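You operate a simulated robot arm through the tools that you are given. There is no shell and no other tool.

You are at the controls of a simulated two-armed robot. One attempt, no reset.

Task
Press the damp blue notebook dry under the pink blotter.
Fine: both on the press tray, blotter on top, tray in, pointer at FIRM; leave it ten seconds and still pressed; no fingers under the plate.

The check looks at the end state, three seconds after you hand in, the way a careful person would. Anything else that was tipped, shoved, dropped, spilled or broken makes it a failure.

Robot
Two 7-joint arms with fingered hands on one trunk that stands fixed in place. Base frame: the origin is at the foot of the trunk, x ahead of it, y to its left, z up; the work surface is at about z = 760. Readings come in mm, degrees, newtons and seconds.
The left shoulder is at [200, 135, 895], the right one opposite. Each reaches about 885 mm from its shoulder. Payload 4 kg a hand.
The TCP of each hand is the grasp point between the finger pads, 25 mm short of the fingertips. In the tool frame z runs along the fingers and y along their closing line. The gripper opens to 88 mm; its body begins 29 mm behind the TCP. The gripper is a hand of 4 fingers: y runs from the thumb to the fingers, the wrist lies at [-13, -106, -174] in the tool frame, and closing takes about 1.5 s.
Orientation is told as [roll, pitch, yaw] about the base's x, y, z axes, in that order, counted from this pose: with the fingers straight down and the wrist toward the robot, the tool's x, y and z point along [0, 1, 0], [1, 0, 0] and [0, 0, -1] of the base frame.

Tools
- The arms move only by the tool play_rows. It takes "left_increments", "right_increments" or both (then of equal length, played together; a hand with none holds still); each is a list of rows, each an object (a shift or turn left out is 0, a gripper value left out holds the last) with "travel": the shift along the tool's x, y, z in m, a list of three; "turn": the turn, a rotation vector about the tool's x, y, z in degrees, a list of three; "jaw": the finger opening in m, from 0 to 0.088. In form: [{"travel": [x, y, z], "turn": [rx, ry, rz], "jaw": jaw}, ...]. A call has 1 to 20 rows; each row is the pose to reach, as a shift and turn from the pose commanded when the call began, along the tool's axes at that moment. A row lasts 0.2 s, in which the tool goes at most 50 mm and 8.6 degrees; a call with a longer step from one row to the next is refused whole, and so is a gripper value outside its range. A pose out of reach is approached as far as the arm can. The call stops where the force on the tool passes 60 N (or 10 N more than at its start, if that is more) or the arm is blocked; 0.2 s more then pass. The fingers move at their own pace (about 153 mm/s each) and stop on an object; they squeeze with about 23 N. The grip force told is the motor's: it shows also when the fingers shut on nothing. Time passes only in rows, and 0.2 s behind the last, so rows that repeat a pose let the fingers close. The reply holds the time, the measured pose of the TCP, the force on the tool along the base axes, the opening and the grip force, in the units named above and with some noise, with the torque about the TCP (base axes, N m) and any sound that the robot's microphone picked up.
- Cameras (640 x 400 px; columns grow to the right, rows downward): "scene" is now at [143.1, 20.7, 1506.3]; the picture's right is [0.24, -0.97, 0.00], its down [-0.63, -0.15, -0.76] and it looks along [0.74, 0.18, -0.64] (base axes); focal length 303 px, centre (320, 200). "left" rides on the left gripper at [-64, -83, -98] in its tool frame; the picture's right is [-0.62, -0.37, 0.69], its down [0.71, -0.63, 0.30] and it looks along [0.32, 0.68, 0.65] (tool axes); focal length 265 px, centre (320, 200). "right" rides on the right gripper at [64, -83, -98] in its tool frame; the picture's right is [-0.62, 0.37, -0.69], its down [-0.71, -0.63, 0.30] and it looks along [-0.33, 0.68, 0.65] (tool axes); focal length 265 px, centre (320, 200). There is no depth. A picture from a camera that has moved, and an enlarged one, comes with that camera's place and axes in the base frame and with its lens.
- camera(camera): a new picture of that camera. No time passes.
- move_column(by): slides the trunk up (or, below 0, down) by that many mm; the arms and the scene camera ride with it, the base frame stays. It gives what a move gives, with no picture.
- grasp_type(shape, hand): the hand has 4 fingers and takes this shape, open, in about a second: jaw (thumb against the fingers, like two jaws); tri (thumb and two fingers); tip (a fingertip pinch); poke (one finger out to press); point (the index stretched); flat (the hand flat); cup (the hand cupped); fist (a fist). The gripper value then closes the fingers along that shape, each until it touches; the sizes above hold for jaw. It gives what a move gives, with no picture.
- turn_head(pan, tilt): turns the head with the scene camera to pan (to the left, within 97 degrees either way) and tilt (down, from -29 to 69), counted from straight ahead of the robot. It gives what a move gives.
- inspect(camera, box): a new picture of the part [left, top, right, bottom] of that camera's present view, enlarged. No time passes.
- job_done(): hands the job in; it is judged then, once.

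Nothing tells you positions but the pictures and the camera data. Unless the task says otherwise, let go and move clear before handing in.

The tools are called after "Request:" as a command line: name --argument value ..., lists and objects as JSON in quotes. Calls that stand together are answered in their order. play_rows: Moves the arms, as the interface text tells. Its arguments: {"type":"object","properties":{"left_increments":{"type":"array","items":{"type":"object","properties":{"travel":{"type":"array","items":{"type":"number"}},"turn":{"type":"array","items":{"type":"number"}},"jaw":{"type":"number"}}}},"right_increments":{"type":"array","items":{"type":"object","properties":{"travel":{"type":"array","items":{"type":"number"}},"turn":{"type":"array","items":{"type":"number"}},"jaw":{"type":"number"}}}}},"required":[]} The other tools are called the same way: move_column (by) moves the trunk up or down; grasp_type (shape, hand) gives the hand a shape; turn_head (pan, tilt) turns the head that bears the scene camera; camera (camera) takes a picture; inspect (camera, box) takes an enlarged picture of a part of a camera's view; job_done () hands the job in.

At the start:

```text
time: 0.0
left_tcp_pos: [518.6, 410.9, 1278.0]
left_tcp_rot: [0.0, 0.0, 0.0]
left_ft_force: [0.0, 0.4, -0.3]
left_ft_torque: [-0.03, 0.02, -0.01]
left_width: 87.5
left_grasp_force: 0.2
left_shape: jaw
right_tcp_pos: [583.1, -143.7, 1200.9]
right_tcp_rot: [-0.1, 0.0, 0.0]
right_ft_force: [-0.7, 0.3, -1.0]
right_ft_torque: [0.04, -0.02, 0.0]
right_width: 87.6
right_grasp_force: 0.2
right_shape: jaw
trunk travel left (down, up): [-500.0, 270.0]
head pan, tilt (commanded): [13.8, 40.1]
```

scene: 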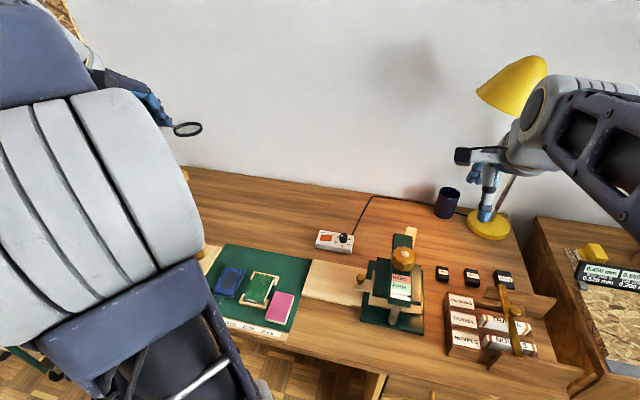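
right: 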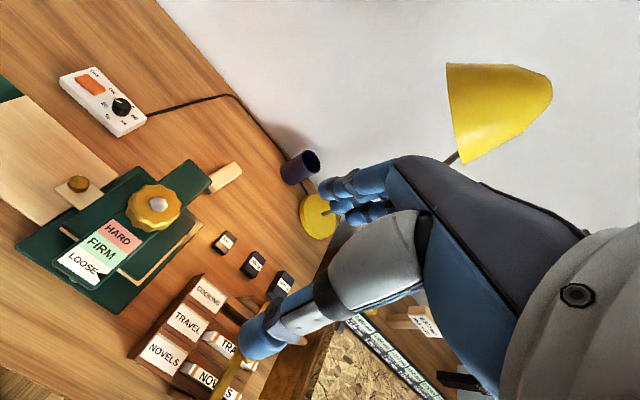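
left: 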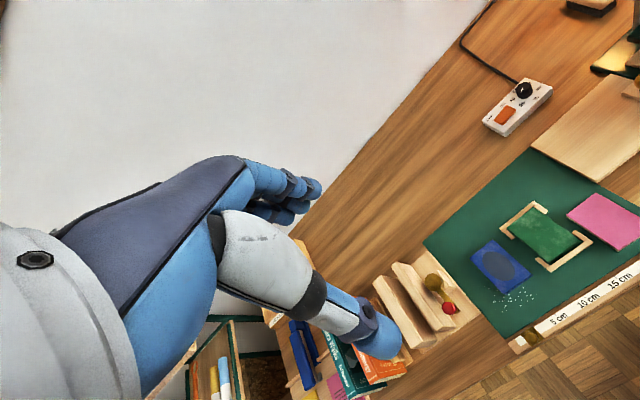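

I see a green mat with a blue notebook (damp), a green notebook in a corner jig, and a pink blotter. To the right is a screw press with a yellow knob, a gauge (HARD/FIRM/LOOSE) and a tray that slides out. I'll look closer before moving.

Request:
inspect --camera "scene" --box '[180, 220, 340, 340]'

Request:
inspect --camera "scene" --box '[300, 210, 460, 350]'

Request:
inspect --camera "right" --box '[0, 50, 260, 330]'

Request:
inspect --camera "left" --box '[380, 60, 640, 360]'

```text
3.33 times, centred on (260, 280) of scene
camera zoom: at [143.1, 20.7, 1506.3], right [0.24, -0.97, 0.0], down [-0.63, -0.15, -0.76], along [0.74, 0.18, -0.64], focal length 1010 px, centre (520, -67)
```

zoom: 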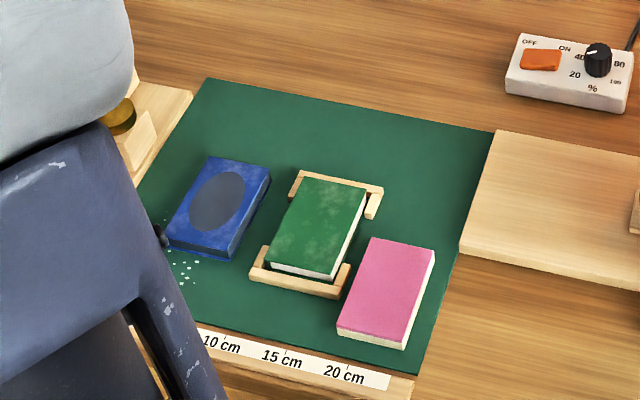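

```text
2.86 times, centred on (380, 280) of scene
camera zoom: at [143.1, 20.7, 1506.3], right [0.24, -0.97, 0.0], down [-0.63, -0.15, -0.76], along [0.74, 0.18, -0.64], focal length 866 px, centre (149, -29)
```

zoom: 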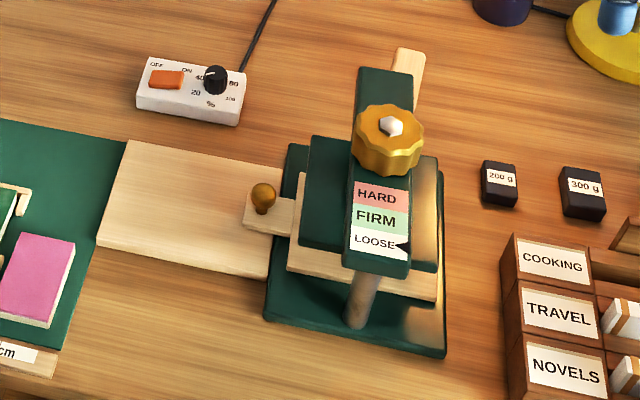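

```text
1.43 times, centred on (130, 190) of right
camera zoom: at [499.4, -79.1, 1298.8], right [0.37, -0.62, 0.69], down [-0.63, -0.71, -0.3], along [0.68, -0.33, -0.65], focal length 379 px, centre (591, 214)
```

zoom: 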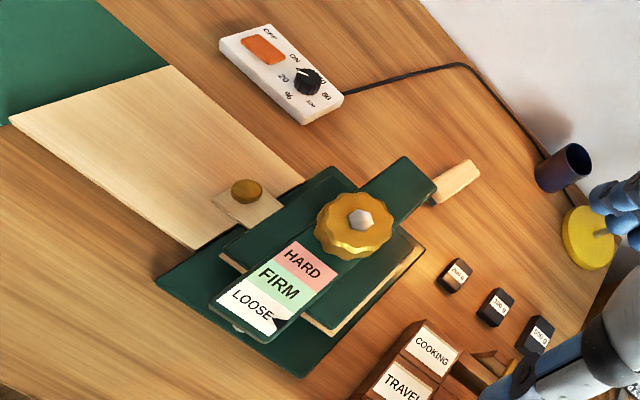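

```text
1.33 times, centred on (510, 210) of left
camera zoom: at [434.2, 347.9, 1376.5], right [-0.37, -0.62, -0.69], down [-0.63, 0.71, -0.3], along [0.68, 0.32, -0.65], focal length 354 px, centre (67, 187)
```

zoom: 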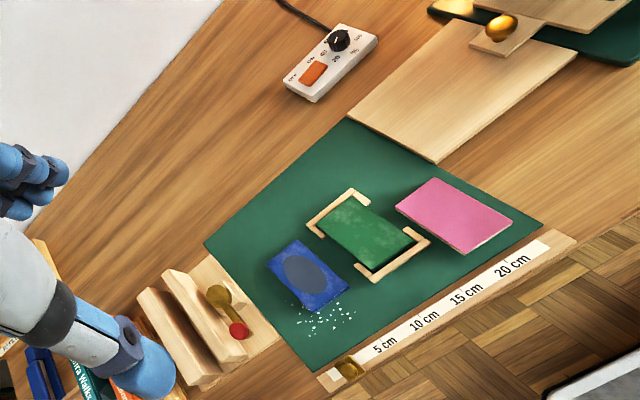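

Before moving I want a wider picture of where the arms and the furniture are. I'll turn the head around and look first.

Request:
turn_head --pan -10 --tilt 55

Request:
camera --camera "scene"

Request:
turn_head --pan 50 --tilt 50

Request:
camera --camera "scene"

Request:
turn_head --pan -50 --tilt 50

Request:
camera --camera "scene"

```text
time: 0.9
left_tcp_pos: [518.3, 412.2, 1277.8]
left_tcp_rot: [0.0, 0.1, 0.0]
left_ft_force: [-0.6, -0.1, 0.1]
left_ft_torque: [-0.02, 0.01, -0.03]
left_width: 87.5
left_grasp_force: 0.0
left_shape: jaw
right_tcp_pos: [582.2, -141.7, 1201.7]
right_tcp_rot: [0.0, 0.0, 0.0]
right_ft_force: [0.2, 0.8, -0.5]
right_ft_torque: [-0.04, 0.0, -0.07]
right_width: 87.9
right_grasp_force: 0.1
right_shape: jaw
trunk travel left (down, up): [-500.0, 270.0]
head pan, tilt (commanded): [-10.0, 55.0]
```

```text
taken
camera scene: at [131.7, -12.0, 1485.9], right [-0.17, -0.98, 0.0], down [-0.81, 0.14, -0.57], along [0.57, -0.1, -0.82], focal length 303 px, centre (320, 200)
```

scene: 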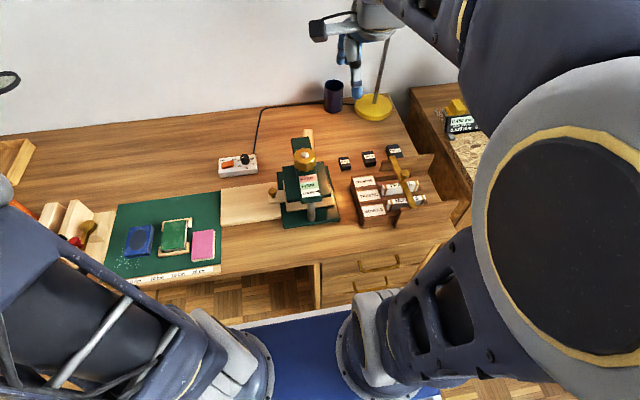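

```text
time: 2.2
left_tcp_pos: [516.6, 412.1, 1278.7]
left_tcp_rot: [-0.1, 0.1, 0.0]
left_ft_force: [-0.1, -0.5, 0.4]
left_ft_torque: [0.05, 0.02, -0.01]
left_width: 87.5
left_grasp_force: 0.0
left_shape: jaw
right_tcp_pos: [582.7, -143.4, 1201.4]
right_tcp_rot: [0.0, -0.1, 0.1]
right_ft_force: [0.2, -0.2, 0.7]
right_ft_torque: [-0.03, 0.0, -0.02]
right_width: 87.6
right_grasp_force: 0.0
right_shape: jaw
trunk travel left (down, up): [-500.0, 270.0]
head pan, tilt (commanded): [50.0, 50.0]
```

```text
taken
camera scene: at [110.1, 59.4, 1492.3], right [0.77, -0.64, 0.0], down [-0.49, -0.59, -0.64], along [0.41, 0.49, -0.77], focal length 303 px, centre (320, 200)
```

scene: 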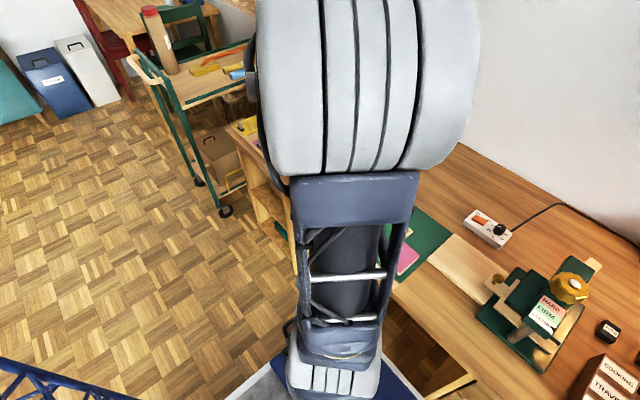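

```text
time: 3.9
left_tcp_pos: [518.4, 411.8, 1277.6]
left_tcp_rot: [-0.1, 0.0, 0.0]
left_ft_force: [-0.1, -0.2, -0.7]
left_ft_torque: [-0.02, -0.02, 0.02]
left_width: 87.5
left_grasp_force: 0.1
left_shape: jaw
right_tcp_pos: [582.8, -142.4, 1200.9]
right_tcp_rot: [0.0, 0.0, -0.1]
right_ft_force: [-0.1, -0.7, -0.8]
right_ft_torque: [0.02, -0.05, 0.0]
right_width: 87.5
right_grasp_force: 0.0
right_shape: jaw
trunk travel left (down, up): [-500.0, 270.0]
head pan, tilt (commanded): [-50.0, 50.0]
```

```text
taken
camera scene: at [110.2, -58.5, 1492.4], right [-0.77, -0.64, 0.0], down [-0.49, 0.59, -0.64], along [0.41, -0.49, -0.77], focal length 303 px, centre (320, 200)
```

scene: 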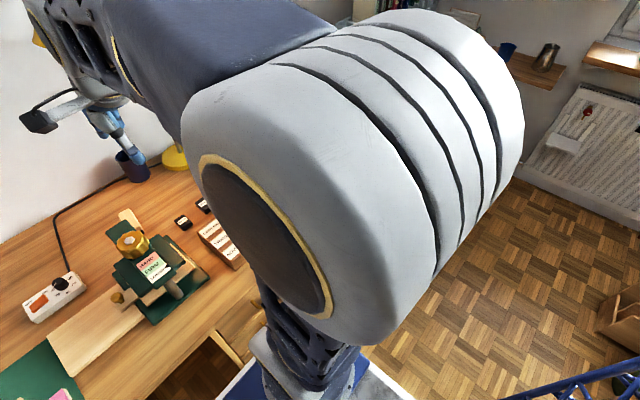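

The press stands at about (640, -65) with its knob top near z 940; the blue notebook is at about (577, 392) and the pink blotter at about (532, 226). I'll bring the right hand's camera nearer to study the press from the left-front, high above it.

Request:
turn_head --pan 12 --tilt 52

Request:
play_rows --right_increments '[{"travel": [0.02, -0.014, 0.033]}, {"travel": [0.04, -0.028, 0.066]}, {"travel": [0.062, -0.042, 0.1]}, {"travel": [0.083, -0.056, 0.133]}, {"travel": [0.104, -0.07, 0.166]}, {"travel": [0.124, -0.083, 0.2]}, {"travel": [0.124, -0.083, 0.2]}]'

Request:
camera --camera "right"

Request:
camera --camera "scene"

```text
time: 5.3
left_tcp_pos: [519.1, 411.5, 1278.0]
left_tcp_rot: [0.0, -0.2, 0.0]
left_ft_force: [0.5, -0.5, 0.7]
left_ft_torque: [0.0, 0.01, 0.0]
left_width: 87.7
left_grasp_force: 0.1
left_shape: jaw
right_tcp_pos: [582.3, -142.8, 1200.2]
right_tcp_rot: [0.0, 0.0, 0.0]
right_ft_force: [0.1, 0.7, -0.8]
right_ft_torque: [0.03, 0.02, 0.03]
right_width: 87.6
right_grasp_force: 0.0
right_shape: jaw
trunk travel left (down, up): [-500.0, 270.0]
head pan, tilt (commanded): [12.0, 52.0]
```

```text
time: 6.9
left_tcp_pos: [519.0, 410.4, 1277.5]
left_tcp_rot: [0.0, 0.1, 0.0]
left_ft_force: [0.1, 0.6, 1.1]
left_ft_torque: [0.02, 0.0, -0.02]
left_width: 87.8
left_grasp_force: 0.1
left_shape: jaw
right_tcp_pos: [508.8, -12.9, 1007.8]
right_tcp_rot: [-0.1, 0.1, 0.0]
right_ft_force: [0.2, 0.2, -0.2]
right_ft_torque: [0.03, 0.01, -0.01]
right_width: 87.5
right_grasp_force: 0.0
right_shape: jaw
right hand out of reach, approached as far as the arm can: row 6, 7
trunk travel left (down, up): [-500.0, 270.0]
head pan, tilt (commanded): [12.0, 52.0]
```

```text
taken
camera right: at [426.3, 50.3, 1105.3], right [0.37, -0.62, 0.69], down [-0.63, -0.71, -0.3], along [0.68, -0.33, -0.65], focal length 265 px, centre (320, 200)
```

right: 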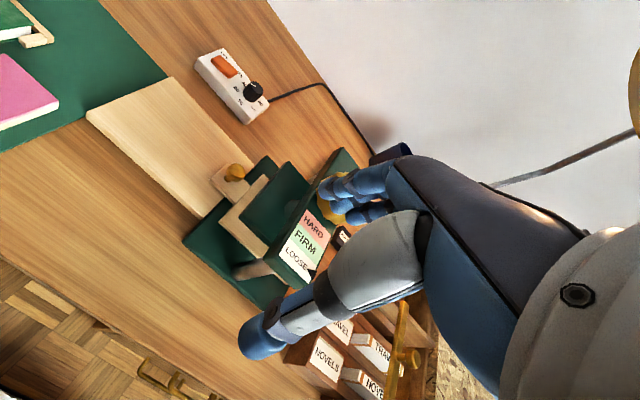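

```text
taken
camera scene: at [134.0, 16.0, 1489.7], right [0.21, -0.98, 0.0], down [-0.77, -0.16, -0.62], along [0.6, 0.13, -0.79], focal length 303 px, centre (320, 200)
```

scene: 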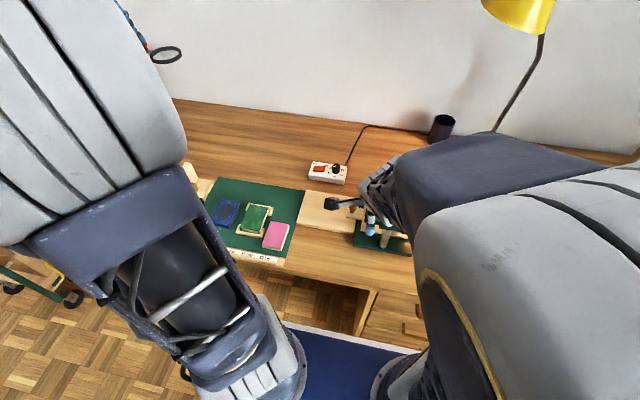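

The right arm can't fold much closer than this to its own shoulder, so I note an inner reach limit. I'll enlarge the press views from here.

Request:
inspect --camera "right" --box '[80, 60, 400, 310]'

Request:
inspect --camera "right" --box '[190, 140, 350, 300]'

Request:
inspect --camera "scene" --box '[180, 150, 420, 270]'

```text
1.60 times, centred on (240, 185) of right
camera zoom: at [426.3, 50.3, 1105.3], right [0.37, -0.62, 0.69], down [-0.63, -0.71, -0.3], along [0.68, -0.33, -0.65], focal length 425 px, centre (448, 224)
```

zoom: 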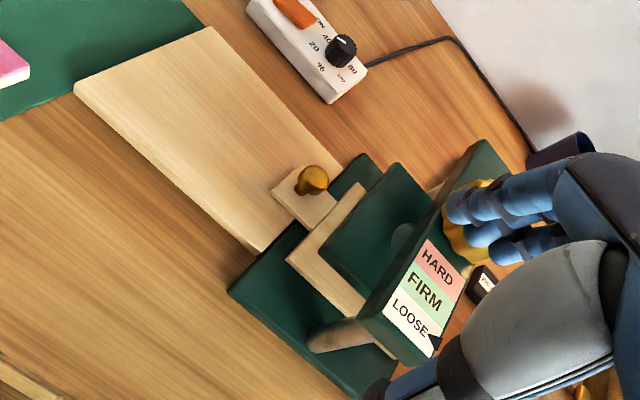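

```text
2.50 times, centred on (270, 220) of right
camera zoom: at [426.3, 50.3, 1105.3], right [0.37, -0.62, 0.69], down [-0.63, -0.71, -0.3], along [0.68, -0.33, -0.65], focal length 664 px, centre (445, 150)
```

zoom: 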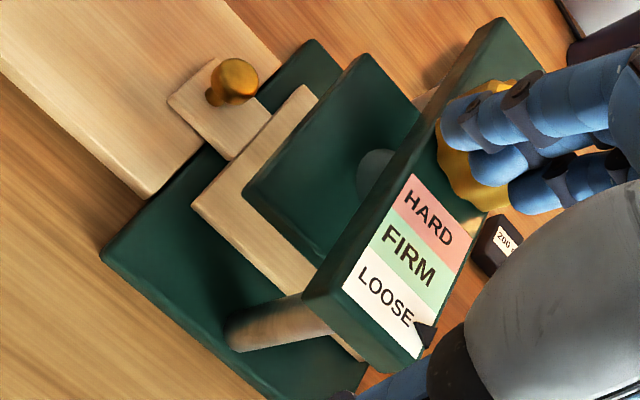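

```text
2.67 times, centred on (300, 210) of scene
camera zoom: at [134.0, 16.0, 1489.7], right [0.21, -0.98, 0.0], down [-0.77, -0.16, -0.62], along [0.6, 0.13, -0.79], focal length 808 px, centre (373, 173)
```

zoom: 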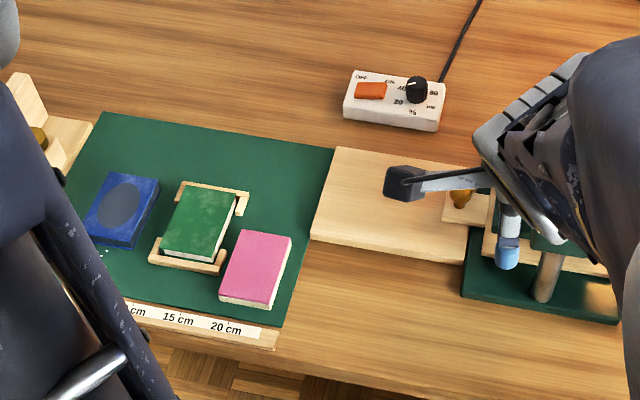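

Objects are clear now: the tray sits inside the press with a small brass knob on a tab facing left (+y), and the light board beside it is the run-out shelf. I'll send the right arm back up out of the way, raise the trunk a bit for reach, and turn the left hand so its camera looks at the press from the left.

Request:
play_rows --right_increments '[{"travel": [-0.02, 0.013, -0.033]}, {"travel": [-0.04, 0.026, -0.066]}, {"travel": [-0.06, 0.04, -0.1]}, {"travel": [-0.08, 0.05, -0.133]}, {"travel": [-0.1, 0.06, -0.166]}, {"travel": [-0.124, 0.07, -0.2]}, {"travel": [-0.16, 0.07, -0.2]}]'

Request:
move_column --by 150

Request:
play_rows --left_increments '[{"travel": [0, 0, 0.04], "turn": [0, 0, 8]}, {"travel": [-0.02, 0, 0.08], "turn": [0, 0, 16]}, {"travel": [-0.05, 0, 0.11], "turn": [0, 0, 24]}, {"travel": [-0.08, 0, 0.14], "turn": [0, 0, 32]}, {"travel": [-0.11, 0, 0.17], "turn": [0, 0, 40]}, {"travel": [-0.14, 0.01, 0.2], "turn": [0, 0, 48]}, {"travel": [-0.16, 0.02, 0.24], "turn": [0, 0, 56]}, {"travel": [-0.17, 0.02, 0.28], "turn": [0, 0, 64]}, {"travel": [-0.18, 0.02, 0.32], "turn": [0, 0, 72]}, {"travel": [-0.19, 0.02, 0.35], "turn": [0, 0, 80]}, {"travel": [-0.2, 0.02, 0.38], "turn": [0, 0, 88]}, {"travel": [-0.2, 0.02, 0.4], "turn": [0, 0, 90]}, {"travel": [-0.2, 0.02, 0.4], "turn": [0, 0, 90]}]'

Request:
camera --camera "left"

Request:
camera --camera "scene"

```text
time: 8.5
left_tcp_pos: [516.8, 412.0, 1277.1]
left_tcp_rot: [0.0, 0.1, 0.1]
left_ft_force: [0.0, -0.3, 0.7]
left_ft_torque: [-0.04, 0.0, -0.03]
left_width: 87.9
left_grasp_force: 0.1
left_shape: jaw
right_tcp_pos: [582.3, -174.8, 1208.2]
right_tcp_rot: [0.1, 0.0, 0.2]
right_ft_force: [0.3, -0.4, 0.1]
right_ft_torque: [0.0, 0.01, -0.03]
right_width: 87.7
right_grasp_force: 0.0
right_shape: jaw
trunk travel left (down, up): [-500.0, 270.0]
head pan, tilt (commanded): [12.0, 52.0]
```

```text
time: 10.2
left_tcp_pos: [518.9, 412.5, 1427.8]
left_tcp_rot: [0.0, 0.1, 0.0]
left_ft_force: [0.4, 0.4, 0.0]
left_ft_torque: [0.02, 0.02, 0.04]
left_width: 87.7
left_grasp_force: 0.1
left_shape: jaw
right_tcp_pos: [581.3, -175.6, 1357.9]
right_tcp_rot: [0.0, 0.0, 0.0]
right_ft_force: [0.1, 0.2, 0.0]
right_ft_torque: [-0.01, 0.02, -0.02]
right_width: 87.9
right_grasp_force: 0.1
right_shape: jaw
trunk travel left (down, up): [-650.0, 120.0]
head pan, tilt (commanded): [12.0, 52.0]
```

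```text
time: 13.0
left_tcp_pos: [538.4, 212.5, 1027.3]
left_tcp_rot: [0.0, 0.0, -90.0]
left_ft_force: [0.2, 0.4, 0.2]
left_ft_torque: [-0.01, 0.01, 0.01]
left_width: 88.0
left_grasp_force: 0.0
left_shape: jaw
right_tcp_pos: [580.8, -174.3, 1358.4]
right_tcp_rot: [0.0, 0.0, 0.1]
right_ft_force: [0.2, -0.4, -0.4]
right_ft_torque: [0.02, 0.01, 0.03]
right_width: 87.7
right_grasp_force: 0.1
right_shape: jaw
trunk travel left (down, up): [-650.0, 120.0]
head pan, tilt (commanded): [12.0, 52.0]
```

```text
taken
camera left: at [473.6, 296.1, 1126.3], right [-0.62, 0.37, -0.69], down [0.71, 0.63, -0.3], along [0.32, -0.68, -0.65], focal length 265 px, centre (320, 200)
```

left: 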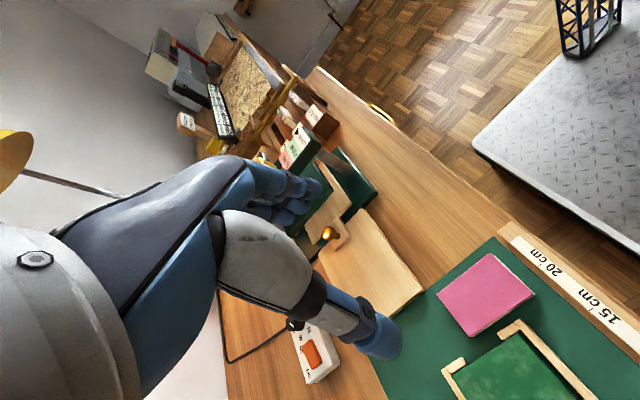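

```text
taken
camera scene: at [134.1, 16.0, 1639.7], right [0.21, -0.98, 0.0], down [-0.77, -0.16, -0.62], along [0.6, 0.13, -0.79], focal length 303 px, centre (320, 200)
```

scene: 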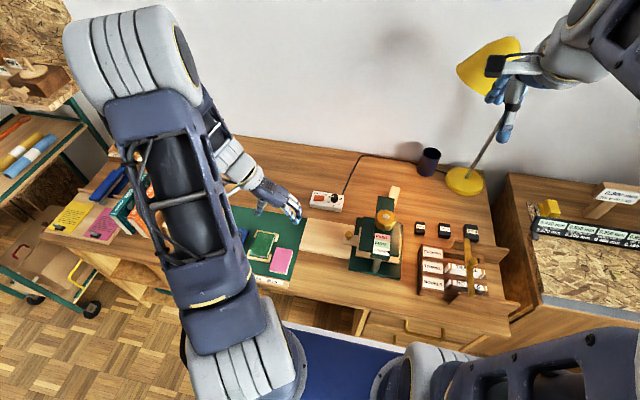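

The left arm folds high and the table is visible now. I'll zoom in on the press, the hand, and the books for accurate coordinates.

Request:
inspect --camera "scene" --box '[300, 180, 440, 290]'

Request:
inspect --camera "scene" --box '[200, 130, 320, 300]'

Request:
inspect --camera "left" --box '[240, 90, 440, 290]'

Request:
inspect --camera "left" --box '[380, 220, 640, 400]'

```text
3.64 times, centred on (370, 235) of scene
camera zoom: at [134.1, 16.0, 1639.7], right [0.21, -0.98, 0.0], down [-0.77, -0.16, -0.62], along [0.6, 0.13, -0.79], focal length 1102 px, centre (138, 73)
```

zoom: 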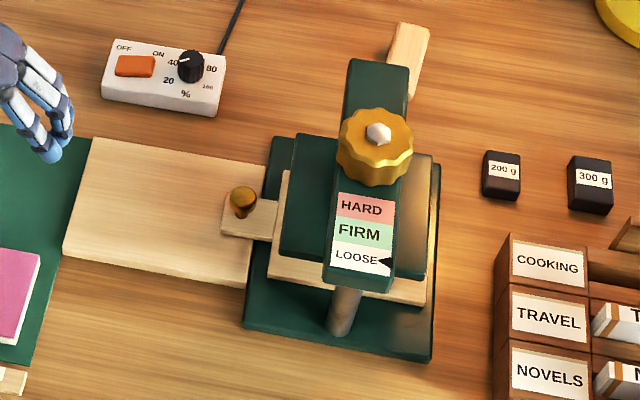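

```text
2.35 times, centred on (260, 215) of scene
camera zoom: at [134.1, 16.0, 1639.7], right [0.21, -0.98, 0.0], down [-0.77, -0.16, -0.62], along [0.6, 0.13, -0.79], focal length 713 px, centre (461, 165)
```

zoom: 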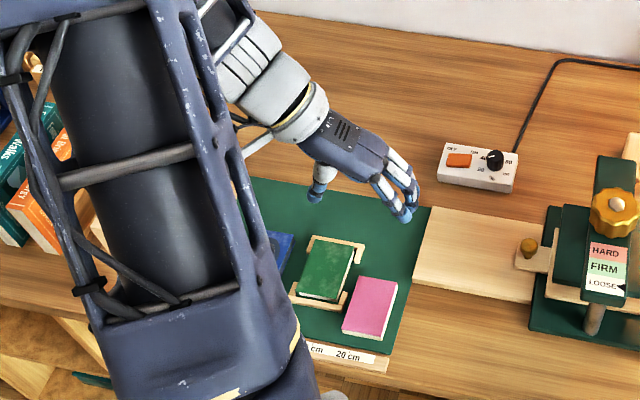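

```text
2.00 times, centred on (340, 190) of left
camera zoom: at [473.6, 296.1, 1126.3], right [-0.62, 0.37, -0.69], down [0.71, 0.63, -0.3], along [0.32, -0.68, -0.65], focal length 531 px, centre (280, 220)
```

zoom: 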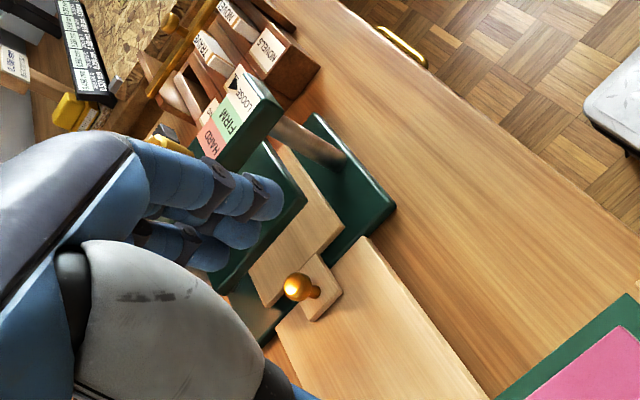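

```text
2.22 times, centred on (510, 310) of left
camera zoom: at [473.6, 296.1, 1126.3], right [-0.62, 0.37, -0.69], down [0.71, 0.63, -0.3], along [0.32, -0.68, -0.65], focal length 590 px, centre (-102, -44)
```

zoom: 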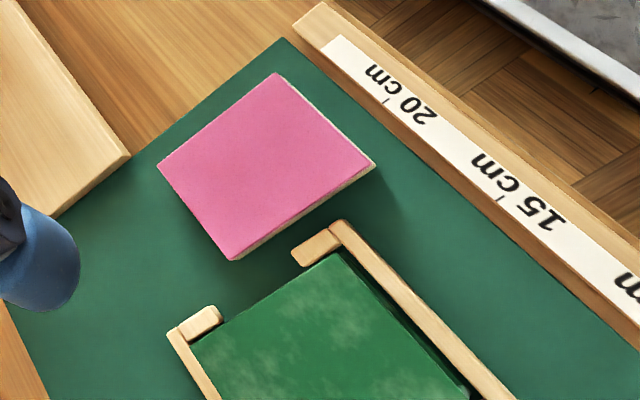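

Request:
inspect --camera "scene" --box '[235, 170, 315, 230]'

Request:
inspect --camera "scene" --box '[450, 30, 610, 150]'

Request:
inspect --camera "scene" --box '[335, 180, 415, 240]'

```text
6.67 times, centred on (275, 200) of scene
camera zoom: at [134.1, 16.0, 1639.7], right [0.21, -0.98, 0.0], down [-0.77, -0.16, -0.62], along [0.6, 0.13, -0.79], focal length 2021 px, centre (620, 200)
```

zoom: 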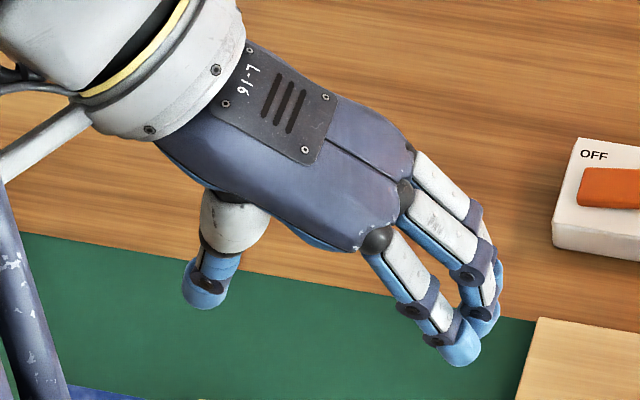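

```text
3.33 times, centred on (530, 90) of scene
camera zoom: at [134.1, 16.0, 1639.7], right [0.21, -0.98, 0.0], down [-0.77, -0.16, -0.62], along [0.6, 0.13, -0.79], focal length 1010 px, centre (-380, 567)
```

zoom: 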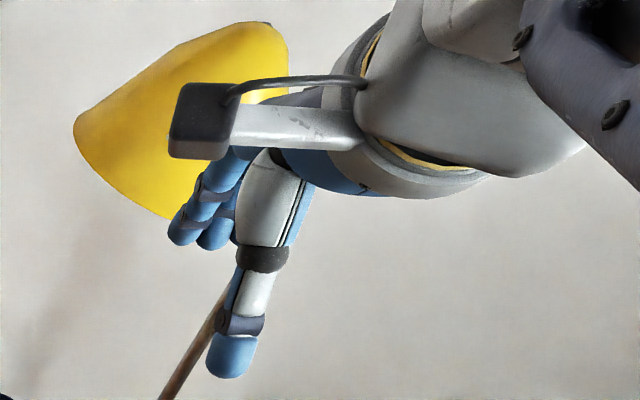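

```text
6.67 times, centred on (375, 210) of scene
camera zoom: at [134.1, 16.0, 1639.7], right [0.21, -0.98, 0.0], down [-0.77, -0.16, -0.62], along [0.6, 0.13, -0.79], focal length 2021 px, centre (-47, 133)
```

zoom: 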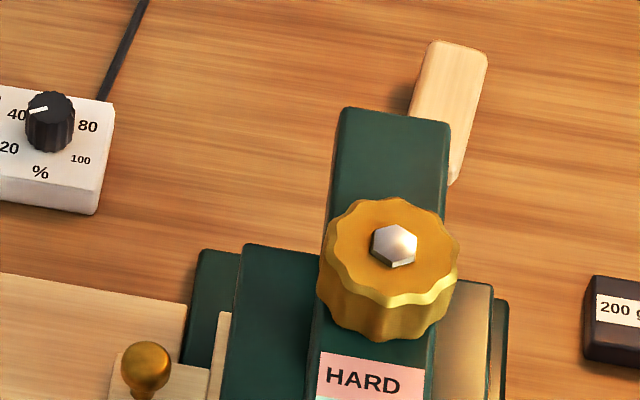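

The hand is a claw about 60 mm wide with three fingers opposite the thumb. I'll use the right hand (straight down, yaw 0) to pinch the tray's brass knob at about (650, 31, 806); first I lift the left hand to watch from the left, and bring the right hand above the knob at a safe height.

Request:
play_rows --left_increments '[{"travel": [0.02, -0.018, -0.035]}, {"travel": [0.04, -0.035, -0.07]}, {"travel": [0.06, -0.053, -0.105]}, {"travel": [0.08, -0.07, -0.14]}, {"travel": [0.099, -0.088, -0.173]}, {"travel": [0.099, -0.088, -0.173]}]'

Request:
play_rows --right_increments '[{"travel": [0.031, 0.01, 0.03]}, {"travel": [0.062, 0.02, 0.06]}, {"travel": [0.093, 0.03, 0.09]}, {"travel": [0.124, 0.04, 0.12]}, {"travel": [0.155, 0.05, 0.15]}, {"travel": [0.186, 0.06, 0.18]}, {"travel": [0.217, 0.069, 0.208]}, {"travel": [0.217, 0.069, 0.25]}, {"travel": [0.217, 0.069, 0.29]}, {"travel": [0.217, 0.069, 0.33]}, {"travel": [0.217, 0.069, 0.37]}, {"travel": [0.217, 0.069, 0.41]}, {"travel": [0.217, 0.069, 0.448]}, {"travel": [0.217, 0.069, 0.448]}]'

Request:
camera --camera "scene"

Request:
camera --camera "left"

Request:
camera --camera "right"

```text
time: 14.4
left_tcp_pos: [637.5, 305.6, 1198.9]
left_tcp_rot: [0.0, 0.0, -89.9]
left_ft_force: [0.3, 0.5, 0.0]
left_ft_torque: [-0.01, -0.02, 0.02]
left_width: 87.3
left_grasp_force: 0.0
left_shape: jaw
right_tcp_pos: [581.2, -175.0, 1358.3]
right_tcp_rot: [0.0, 0.1, 0.0]
right_ft_force: [-0.1, -0.1, 0.3]
right_ft_torque: [0.0, 0.0, 0.0]
right_width: 87.6
right_grasp_force: 0.1
right_shape: jaw
trunk travel left (down, up): [-650.0, 120.0]
head pan, tilt (commanded): [12.0, 52.0]
```

```text
time: 17.4
left_tcp_pos: [636.8, 304.5, 1198.2]
left_tcp_rot: [0.0, 0.1, -90.1]
left_ft_force: [-0.2, -0.9, -0.1]
left_ft_torque: [0.05, -0.03, -0.02]
left_width: 87.7
left_grasp_force: 0.1
left_shape: jaw
right_tcp_pos: [651.4, 40.9, 911.9]
right_tcp_rot: [0.0, 0.0, 0.0]
right_ft_force: [0.4, -0.3, 0.3]
right_ft_torque: [-0.01, 0.0, 0.01]
right_width: 87.7
right_grasp_force: 0.0
right_shape: jaw
trunk travel left (down, up): [-650.0, 120.0]
head pan, tilt (commanded): [12.0, 52.0]
```

```text
taken
camera scene: at [134.1, 16.1, 1639.7], right [0.21, -0.98, 0.0], down [-0.77, -0.16, -0.62], along [0.6, 0.13, -0.79], focal length 303 px, centre (320, 200)
```

scene: 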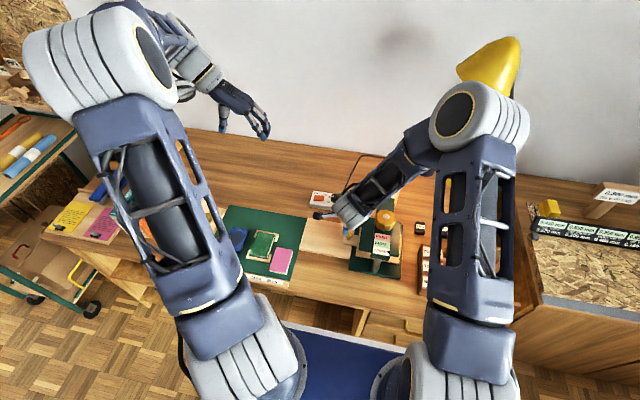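

```text
taken
camera left: at [572.4, 388.3, 1297.4], right [-0.62, 0.37, -0.69], down [0.71, 0.63, -0.3], along [0.32, -0.68, -0.65], focal length 265 px, centre (320, 200)
```

left: 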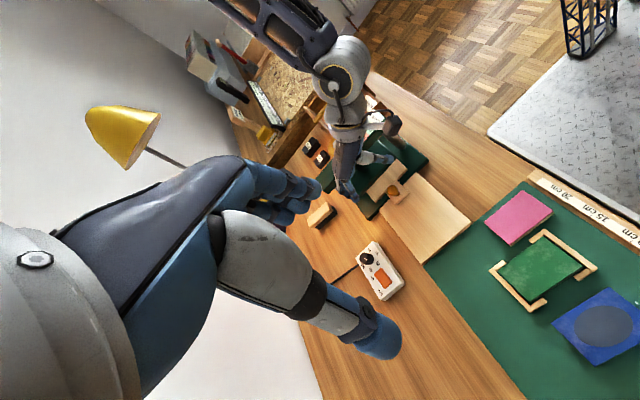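

```text
taken
camera right: at [568.3, 104.4, 1009.5], right [0.37, -0.62, 0.69], down [-0.63, -0.71, -0.3], along [0.68, -0.32, -0.65], focal length 265 px, centre (320, 200)
```

right: 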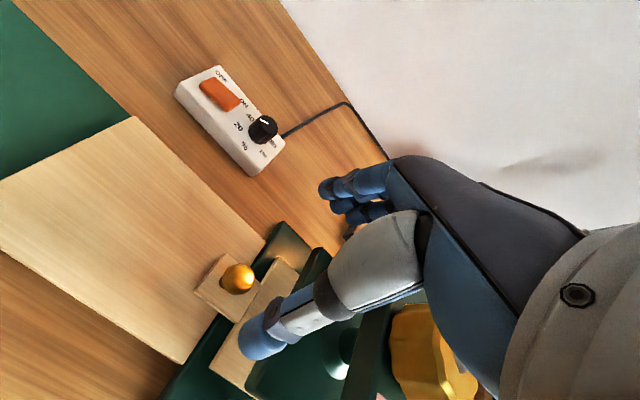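

Request:
inspect --camera "left" --box '[300, 90, 460, 230]'

Request:
inspect --camera "right" --box '[170, 200, 410, 400]'

Request:
inspect --camera "scene" --box '[300, 180, 420, 280]'

```text
2.86 times, centred on (380, 160) of left
camera zoom: at [572.4, 388.3, 1297.4], right [-0.62, 0.37, -0.69], down [0.71, 0.63, -0.3], along [0.32, -0.68, -0.65], focal length 758 px, centre (149, 314)
```

zoom: 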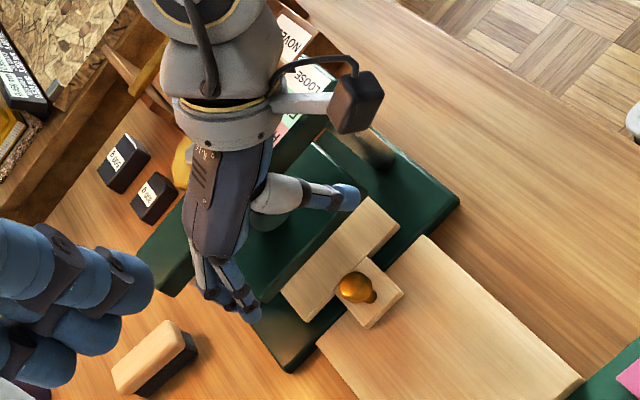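

```text
2.00 times, centred on (290, 300) of right
camera zoom: at [568.3, 104.4, 1009.5], right [0.37, -0.62, 0.69], down [-0.63, -0.71, -0.3], along [0.68, -0.32, -0.65], focal length 531 px, centre (380, 0)
```

zoom: 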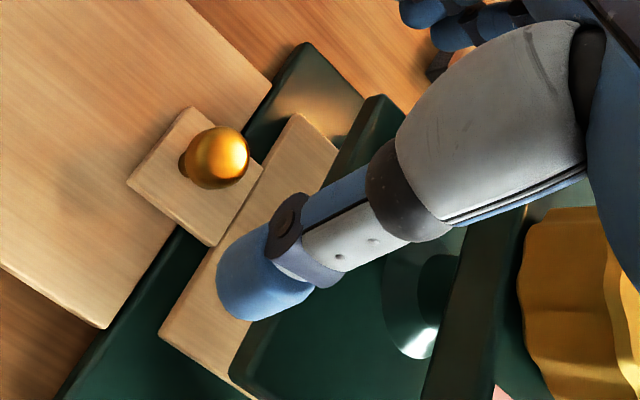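

```text
4.00 times, centred on (360, 230) of scene
camera zoom: at [134.1, 16.1, 1639.7], right [0.21, -0.98, 0.0], down [-0.77, -0.16, -0.62], along [0.6, 0.13, -0.79], focal length 1213 px, centre (160, 80)
```

zoom: 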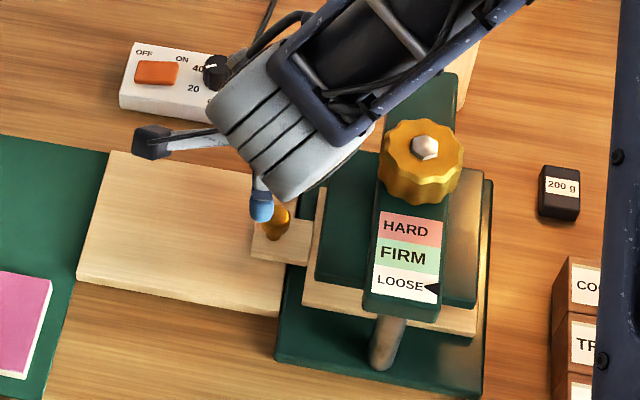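

The measured brass knob position (650, 31, 806) projects correctly into all three cameras. The fingers sit about 13 mm to the press side of the TCP line, so I'll shift the hand to y≈47 and come down part way, then check again.

Request:
play_rows --right_increments '[{"travel": [0.006, -0.001, 0.02], "jaw": 0.07}, {"travel": [0.006, -0.001, 0.045], "jaw": 0.07}, {"travel": [0.006, -0.001, 0.045], "jaw": 0.07}]'

Request:
inspect --camera "left" --box '[300, 90, 460, 230]'

Request:
inspect --camera "right" --box '[170, 160, 410, 400]'

Request:
inspect --camera "scene" --box '[320, 190, 420, 270]'

```text
time: 18.2
left_tcp_pos: [637.7, 304.4, 1197.6]
left_tcp_rot: [0.0, 0.0, -90.1]
left_ft_force: [-0.1, 0.7, -0.4]
left_ft_torque: [0.01, 0.04, 0.04]
left_width: 87.6
left_grasp_force: 0.0
left_shape: jaw
right_tcp_pos: [647.2, 47.4, 864.7]
right_tcp_rot: [-0.2, 0.1, 0.0]
right_ft_force: [0.6, 0.4, 0.4]
right_ft_torque: [0.01, -0.02, -0.02]
right_width: 70.2
right_grasp_force: 0.2
right_shape: jaw
trunk travel left (down, up): [-650.0, 120.0]
head pan, tilt (commanded): [12.0, 52.0]
```

```text
2.86 times, centred on (380, 160) of left
camera zoom: at [572.4, 388.4, 1297.4], right [-0.62, 0.37, -0.69], down [0.71, 0.63, -0.3], along [0.32, -0.68, -0.65], focal length 758 px, centre (149, 314)
```

zoom: 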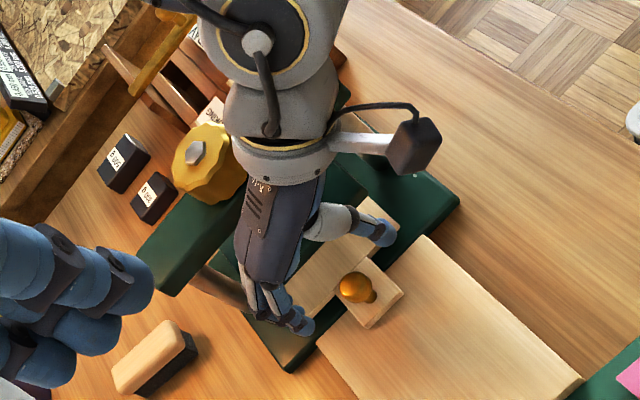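

```text
1.67 times, centred on (290, 280) of right
camera zoom: at [564.5, 110.3, 962.5], right [0.37, -0.62, 0.69], down [-0.63, -0.71, -0.3], along [0.68, -0.32, -0.65], focal length 442 px, centre (370, 67)
```

zoom: 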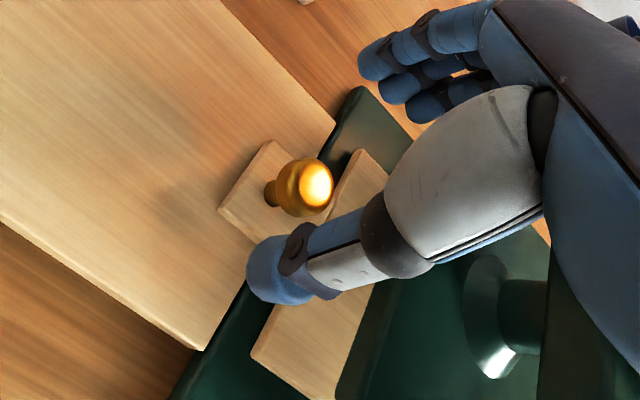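

```text
5.00 times, centred on (370, 230) of scene
camera zoom: at [134.1, 16.1, 1639.7], right [0.21, -0.98, 0.0], down [-0.77, -0.16, -0.62], along [0.6, 0.13, -0.79], focal length 1516 px, centre (70, 50)
```

zoom: 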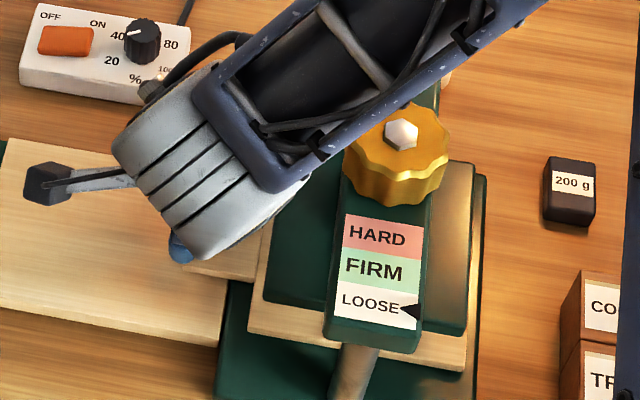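

Clearances look right: thumb in front of the ball, fingers behind it, plate edge about 8 mm off. I'll lower to z≈819 at y≈39 and close on the brass knob.

Request:
play_rows --right_increments '[{"travel": [-0.007, 0.002, 0.02]}, {"travel": [-0.007, 0.002, 0.035]}, {"travel": [-0.007, 0.002, 0.046]}, {"travel": [-0.007, 0.002, 0.046]}]'

Request:
inspect --camera "left" --box '[320, 110, 440, 220]'

Request:
inspect --camera "right" --box '[170, 160, 410, 400]'

```text
time: 19.2
left_tcp_pos: [637.6, 304.7, 1197.9]
left_tcp_rot: [0.0, 0.0, -90.0]
left_ft_force: [0.5, -0.8, -0.6]
left_ft_torque: [0.04, -0.03, 0.02]
left_width: 87.9
left_grasp_force: 0.0
left_shape: jaw
right_tcp_pos: [649.7, 41.7, 818.6]
right_tcp_rot: [0.0, 0.0, 0.1]
right_ft_force: [0.2, 0.4, 0.6]
right_ft_torque: [0.04, 0.0, -0.01]
right_width: 70.4
right_grasp_force: 0.1
right_shape: jaw
trunk travel left (down, up): [-650.0, 120.0]
head pan, tilt (commanded): [12.0, 52.0]
```

```text
3.64 times, centred on (380, 165) of left
camera zoom: at [572.5, 388.4, 1297.4], right [-0.62, 0.37, -0.69], down [0.71, 0.63, -0.3], along [0.32, -0.68, -0.65], focal length 965 px, centre (102, 327)
```

zoom: 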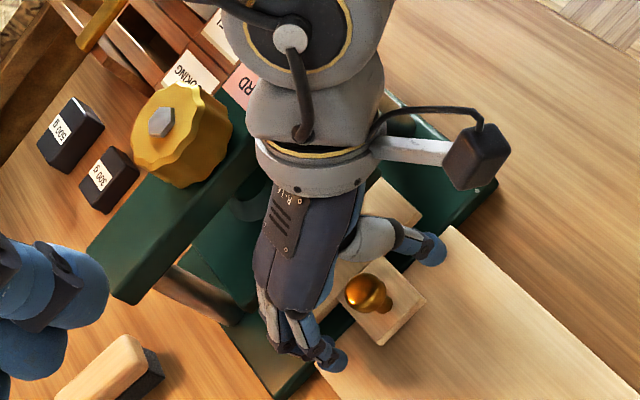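

```text
1.67 times, centred on (290, 280) of right
camera zoom: at [566.4, 104.7, 917.0], right [0.37, -0.62, 0.69], down [-0.63, -0.71, -0.3], along [0.68, -0.32, -0.65], focal length 442 px, centre (370, 67)
```

zoom: 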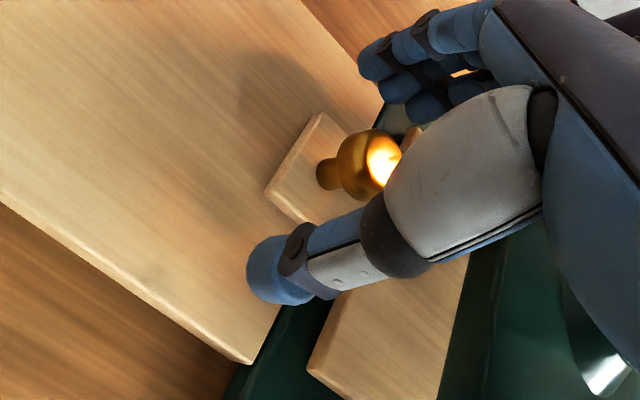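

The ball is between thumb and fingers. I'll nudge 4 mm toward the press to centre it better and close.

Request:
play_rows --right_increments '[{"travel": [-0.004, 0.0, 0.0]}, {"travel": [-0.004, 0.0, 0.0], "jaw": 0.03}, {"travel": [-0.004, 0.0, 0.0], "jaw": 0.012}, {"travel": [-0.004, 0.0, 0.0], "jaw": 0.012}, {"travel": [-0.004, 0.0, 0.0], "jaw": 0.012}, {"travel": [-0.004, 0.0, 0.0], "jaw": 0.012}, {"travel": [-0.004, 0.0, 0.0], "jaw": 0.012}, {"travel": [-0.004, 0.0, 0.0], "jaw": 0.012}]'

Request:
inspect --camera "left" --box '[320, 110, 440, 220]'

Request:
inspect --camera "right" --box '[170, 160, 410, 400]'

```text
time: 21.0
left_tcp_pos: [638.7, 305.0, 1199.1]
left_tcp_rot: [-0.1, -0.1, -89.9]
left_ft_force: [-0.6, -0.3, 0.1]
left_ft_torque: [0.0, -0.01, 0.01]
left_width: 87.7
left_grasp_force: 0.0
left_shape: jaw
right_tcp_pos: [648.9, 38.0, 817.7]
right_tcp_rot: [0.1, 0.1, 0.0]
right_ft_force: [-5.6, 5.5, -14.7]
right_ft_torque: [0.11, 0.04, 0.04]
right_width: 11.7
right_grasp_force: 23.0
right_shape: jaw
trunk travel left (down, up): [-650.0, 120.0]
head pan, tilt (commanded): [12.0, 52.0]
```

```text
3.64 times, centred on (380, 165) of left
camera zoom: at [572.6, 388.5, 1297.2], right [-0.62, 0.37, -0.69], down [0.71, 0.63, -0.3], along [0.32, -0.68, -0.65], focal length 965 px, centre (102, 327)
```

zoom: 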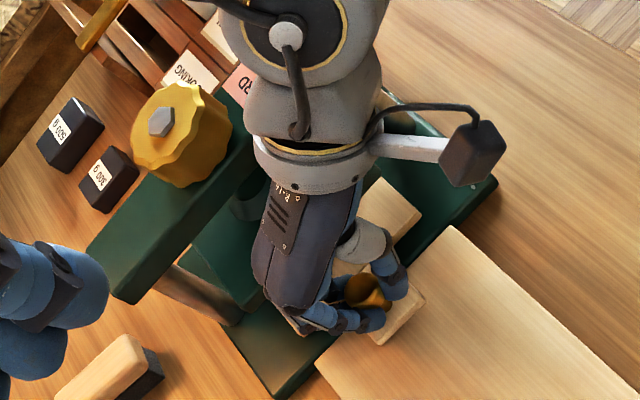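

```text
1.67 times, centred on (290, 280) of right
camera zoom: at [566.3, 101.0, 915.7], right [0.37, -0.62, 0.69], down [-0.63, -0.72, -0.3], along [0.68, -0.32, -0.66], focal length 442 px, centre (370, 67)
```

zoom: 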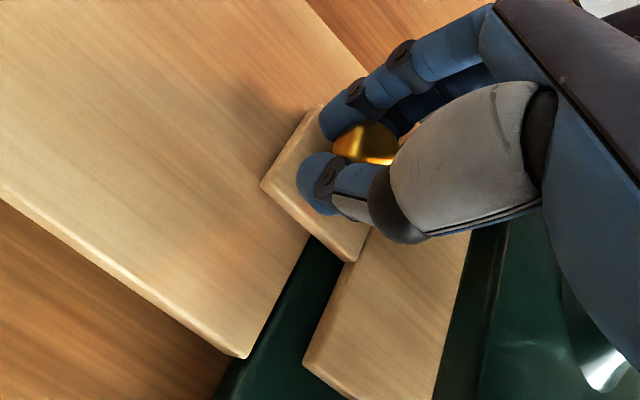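

The fingers have closed around the brass knob (23 N grip). I'll pull the tray slowly toward +y by 30 mm first and check that it comes straight.

Request:
play_rows --right_increments '[{"travel": [0.006, 0, 0.001], "jaw": 0.012}, {"travel": [0.014, 0, 0.001], "jaw": 0.012}, {"travel": [0.022, 0, 0.001], "jaw": 0.012}, {"travel": [0.03, 0, 0.001], "jaw": 0.012}, {"travel": [0.03, 0, 0.001], "jaw": 0.012}]'

Request:
inspect --camera "left" --box '[320, 90, 460, 230]'

Request:
inspect --camera "right" --box '[170, 160, 410, 400]'

```text
time: 22.2
left_tcp_pos: [637.4, 305.4, 1199.4]
left_tcp_rot: [0.0, 0.0, -90.0]
left_ft_force: [0.3, 0.5, -0.5]
left_ft_torque: [-0.01, -0.02, -0.02]
left_width: 87.6
left_grasp_force: 0.1
left_shape: jaw
right_tcp_pos: [650.8, 66.7, 817.3]
right_tcp_rot: [-0.2, 0.1, 0.1]
right_ft_force: [-9.7, -0.5, -13.3]
right_ft_torque: [-0.01, 0.11, 0.01]
right_width: 11.0
right_grasp_force: 22.8
right_shape: jaw
trunk travel left (down, up): [-650.0, 120.0]
head pan, tilt (commanded): [12.0, 52.0]
```

```text
2.86 times, centred on (390, 160) of left
camera zoom: at [572.5, 388.4, 1297.3], right [-0.62, 0.37, -0.69], down [0.71, 0.63, -0.3], along [0.32, -0.68, -0.65], focal length 758 px, centre (120, 314)
```

zoom: 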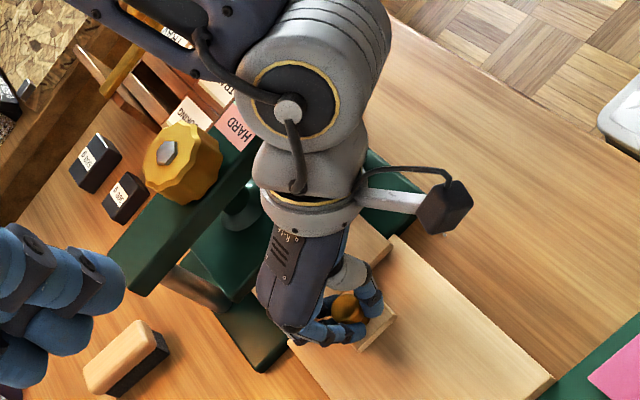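

```text
1.67 times, centred on (290, 280) of right
camera zoom: at [567.4, 130.6, 915.2], right [0.37, -0.62, 0.69], down [-0.63, -0.71, -0.3], along [0.68, -0.32, -0.65], focal length 442 px, centre (370, 67)
```

zoom: 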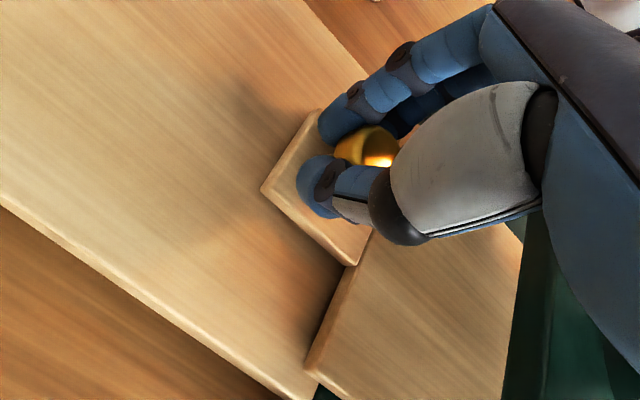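

The tray slides straight with the hand. I'll continue pulling to about 145 mm total.

Request:
play_rows --right_increments '[{"travel": [0.01, -0.001, 0]}, {"travel": [0.022, -0.001, 0]}, {"travel": [0.034, -0.001, 0]}, {"travel": [0.046, -0.001, 0]}, {"travel": [0.058, -0.001, 0]}, {"travel": [0.07, -0.001, 0]}, {"travel": [0.082, -0.001, 0]}, {"travel": [0.094, -0.001, 0]}, {"travel": [0.106, -0.001, 0]}, {"travel": [0.115, -0.001, 0]}, {"travel": [0.115, -0.001, 0]}]'

Request:
inspect --camera "left" --box '[300, 90, 560, 260]'

Request:
inspect --camera "scene" --box '[260, 180, 420, 280]'

Request:
camera --camera "right"

```text
time: 24.6
left_tcp_pos: [637.4, 304.5, 1199.2]
left_tcp_rot: [0.0, 0.0, -90.0]
left_ft_force: [0.1, 0.2, -0.4]
left_ft_torque: [0.0, 0.0, -0.03]
left_width: 87.4
left_grasp_force: 0.0
left_shape: jaw
right_tcp_pos: [650.3, 180.9, 816.4]
right_tcp_rot: [-0.1, 0.0, -0.2]
right_ft_force: [-7.4, -8.9, -10.1]
right_ft_torque: [-0.1, 0.05, 0.01]
right_width: 10.9
right_grasp_force: 23.0
right_shape: jaw
trunk travel left (down, up): [-650.0, 120.0]
head pan, tilt (commanded): [12.0, 52.0]
```

```text
2.35 times, centred on (430, 175) of left
camera zoom: at [572.6, 388.1, 1297.4], right [-0.62, 0.37, -0.69], down [0.71, 0.63, -0.3], along [0.32, -0.68, -0.65], focal length 624 px, centre (61, 259)
```

zoom: 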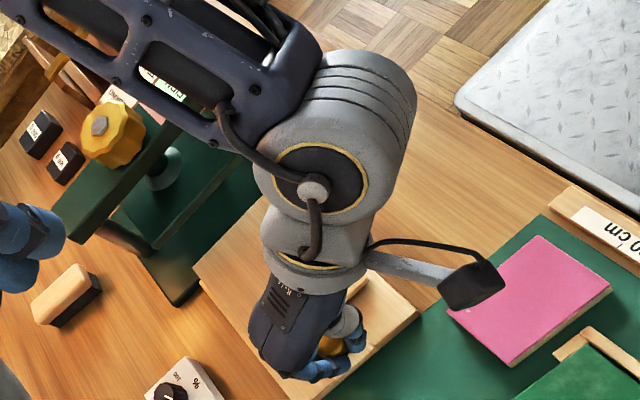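

```text
4.00 times, centred on (340, 230) of scene
camera zoom: at [134.2, 15.9, 1639.7], right [0.21, -0.98, 0.0], down [-0.77, -0.16, -0.62], along [0.6, 0.13, -0.79], focal length 1213 px, centre (240, 80)
```

zoom: 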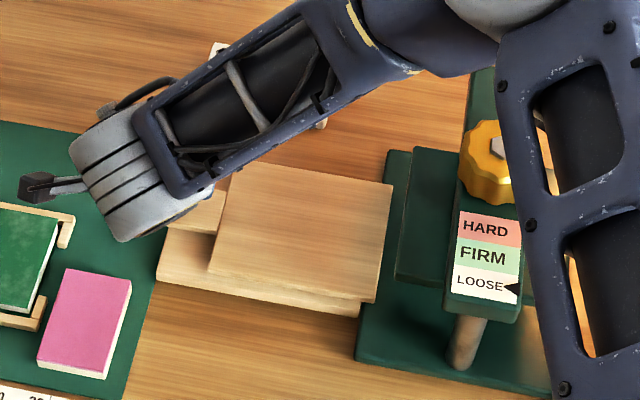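

```text
taken
camera right: at [567.1, 243.8, 914.6], right [0.37, -0.62, 0.69], down [-0.63, -0.71, -0.3], along [0.68, -0.33, -0.65], focal length 265 px, centre (320, 200)
```

right: 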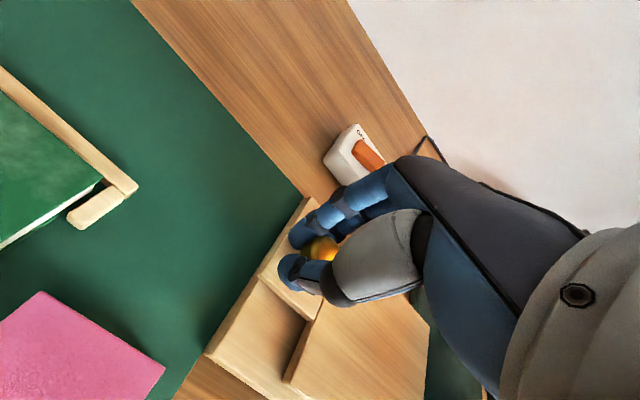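

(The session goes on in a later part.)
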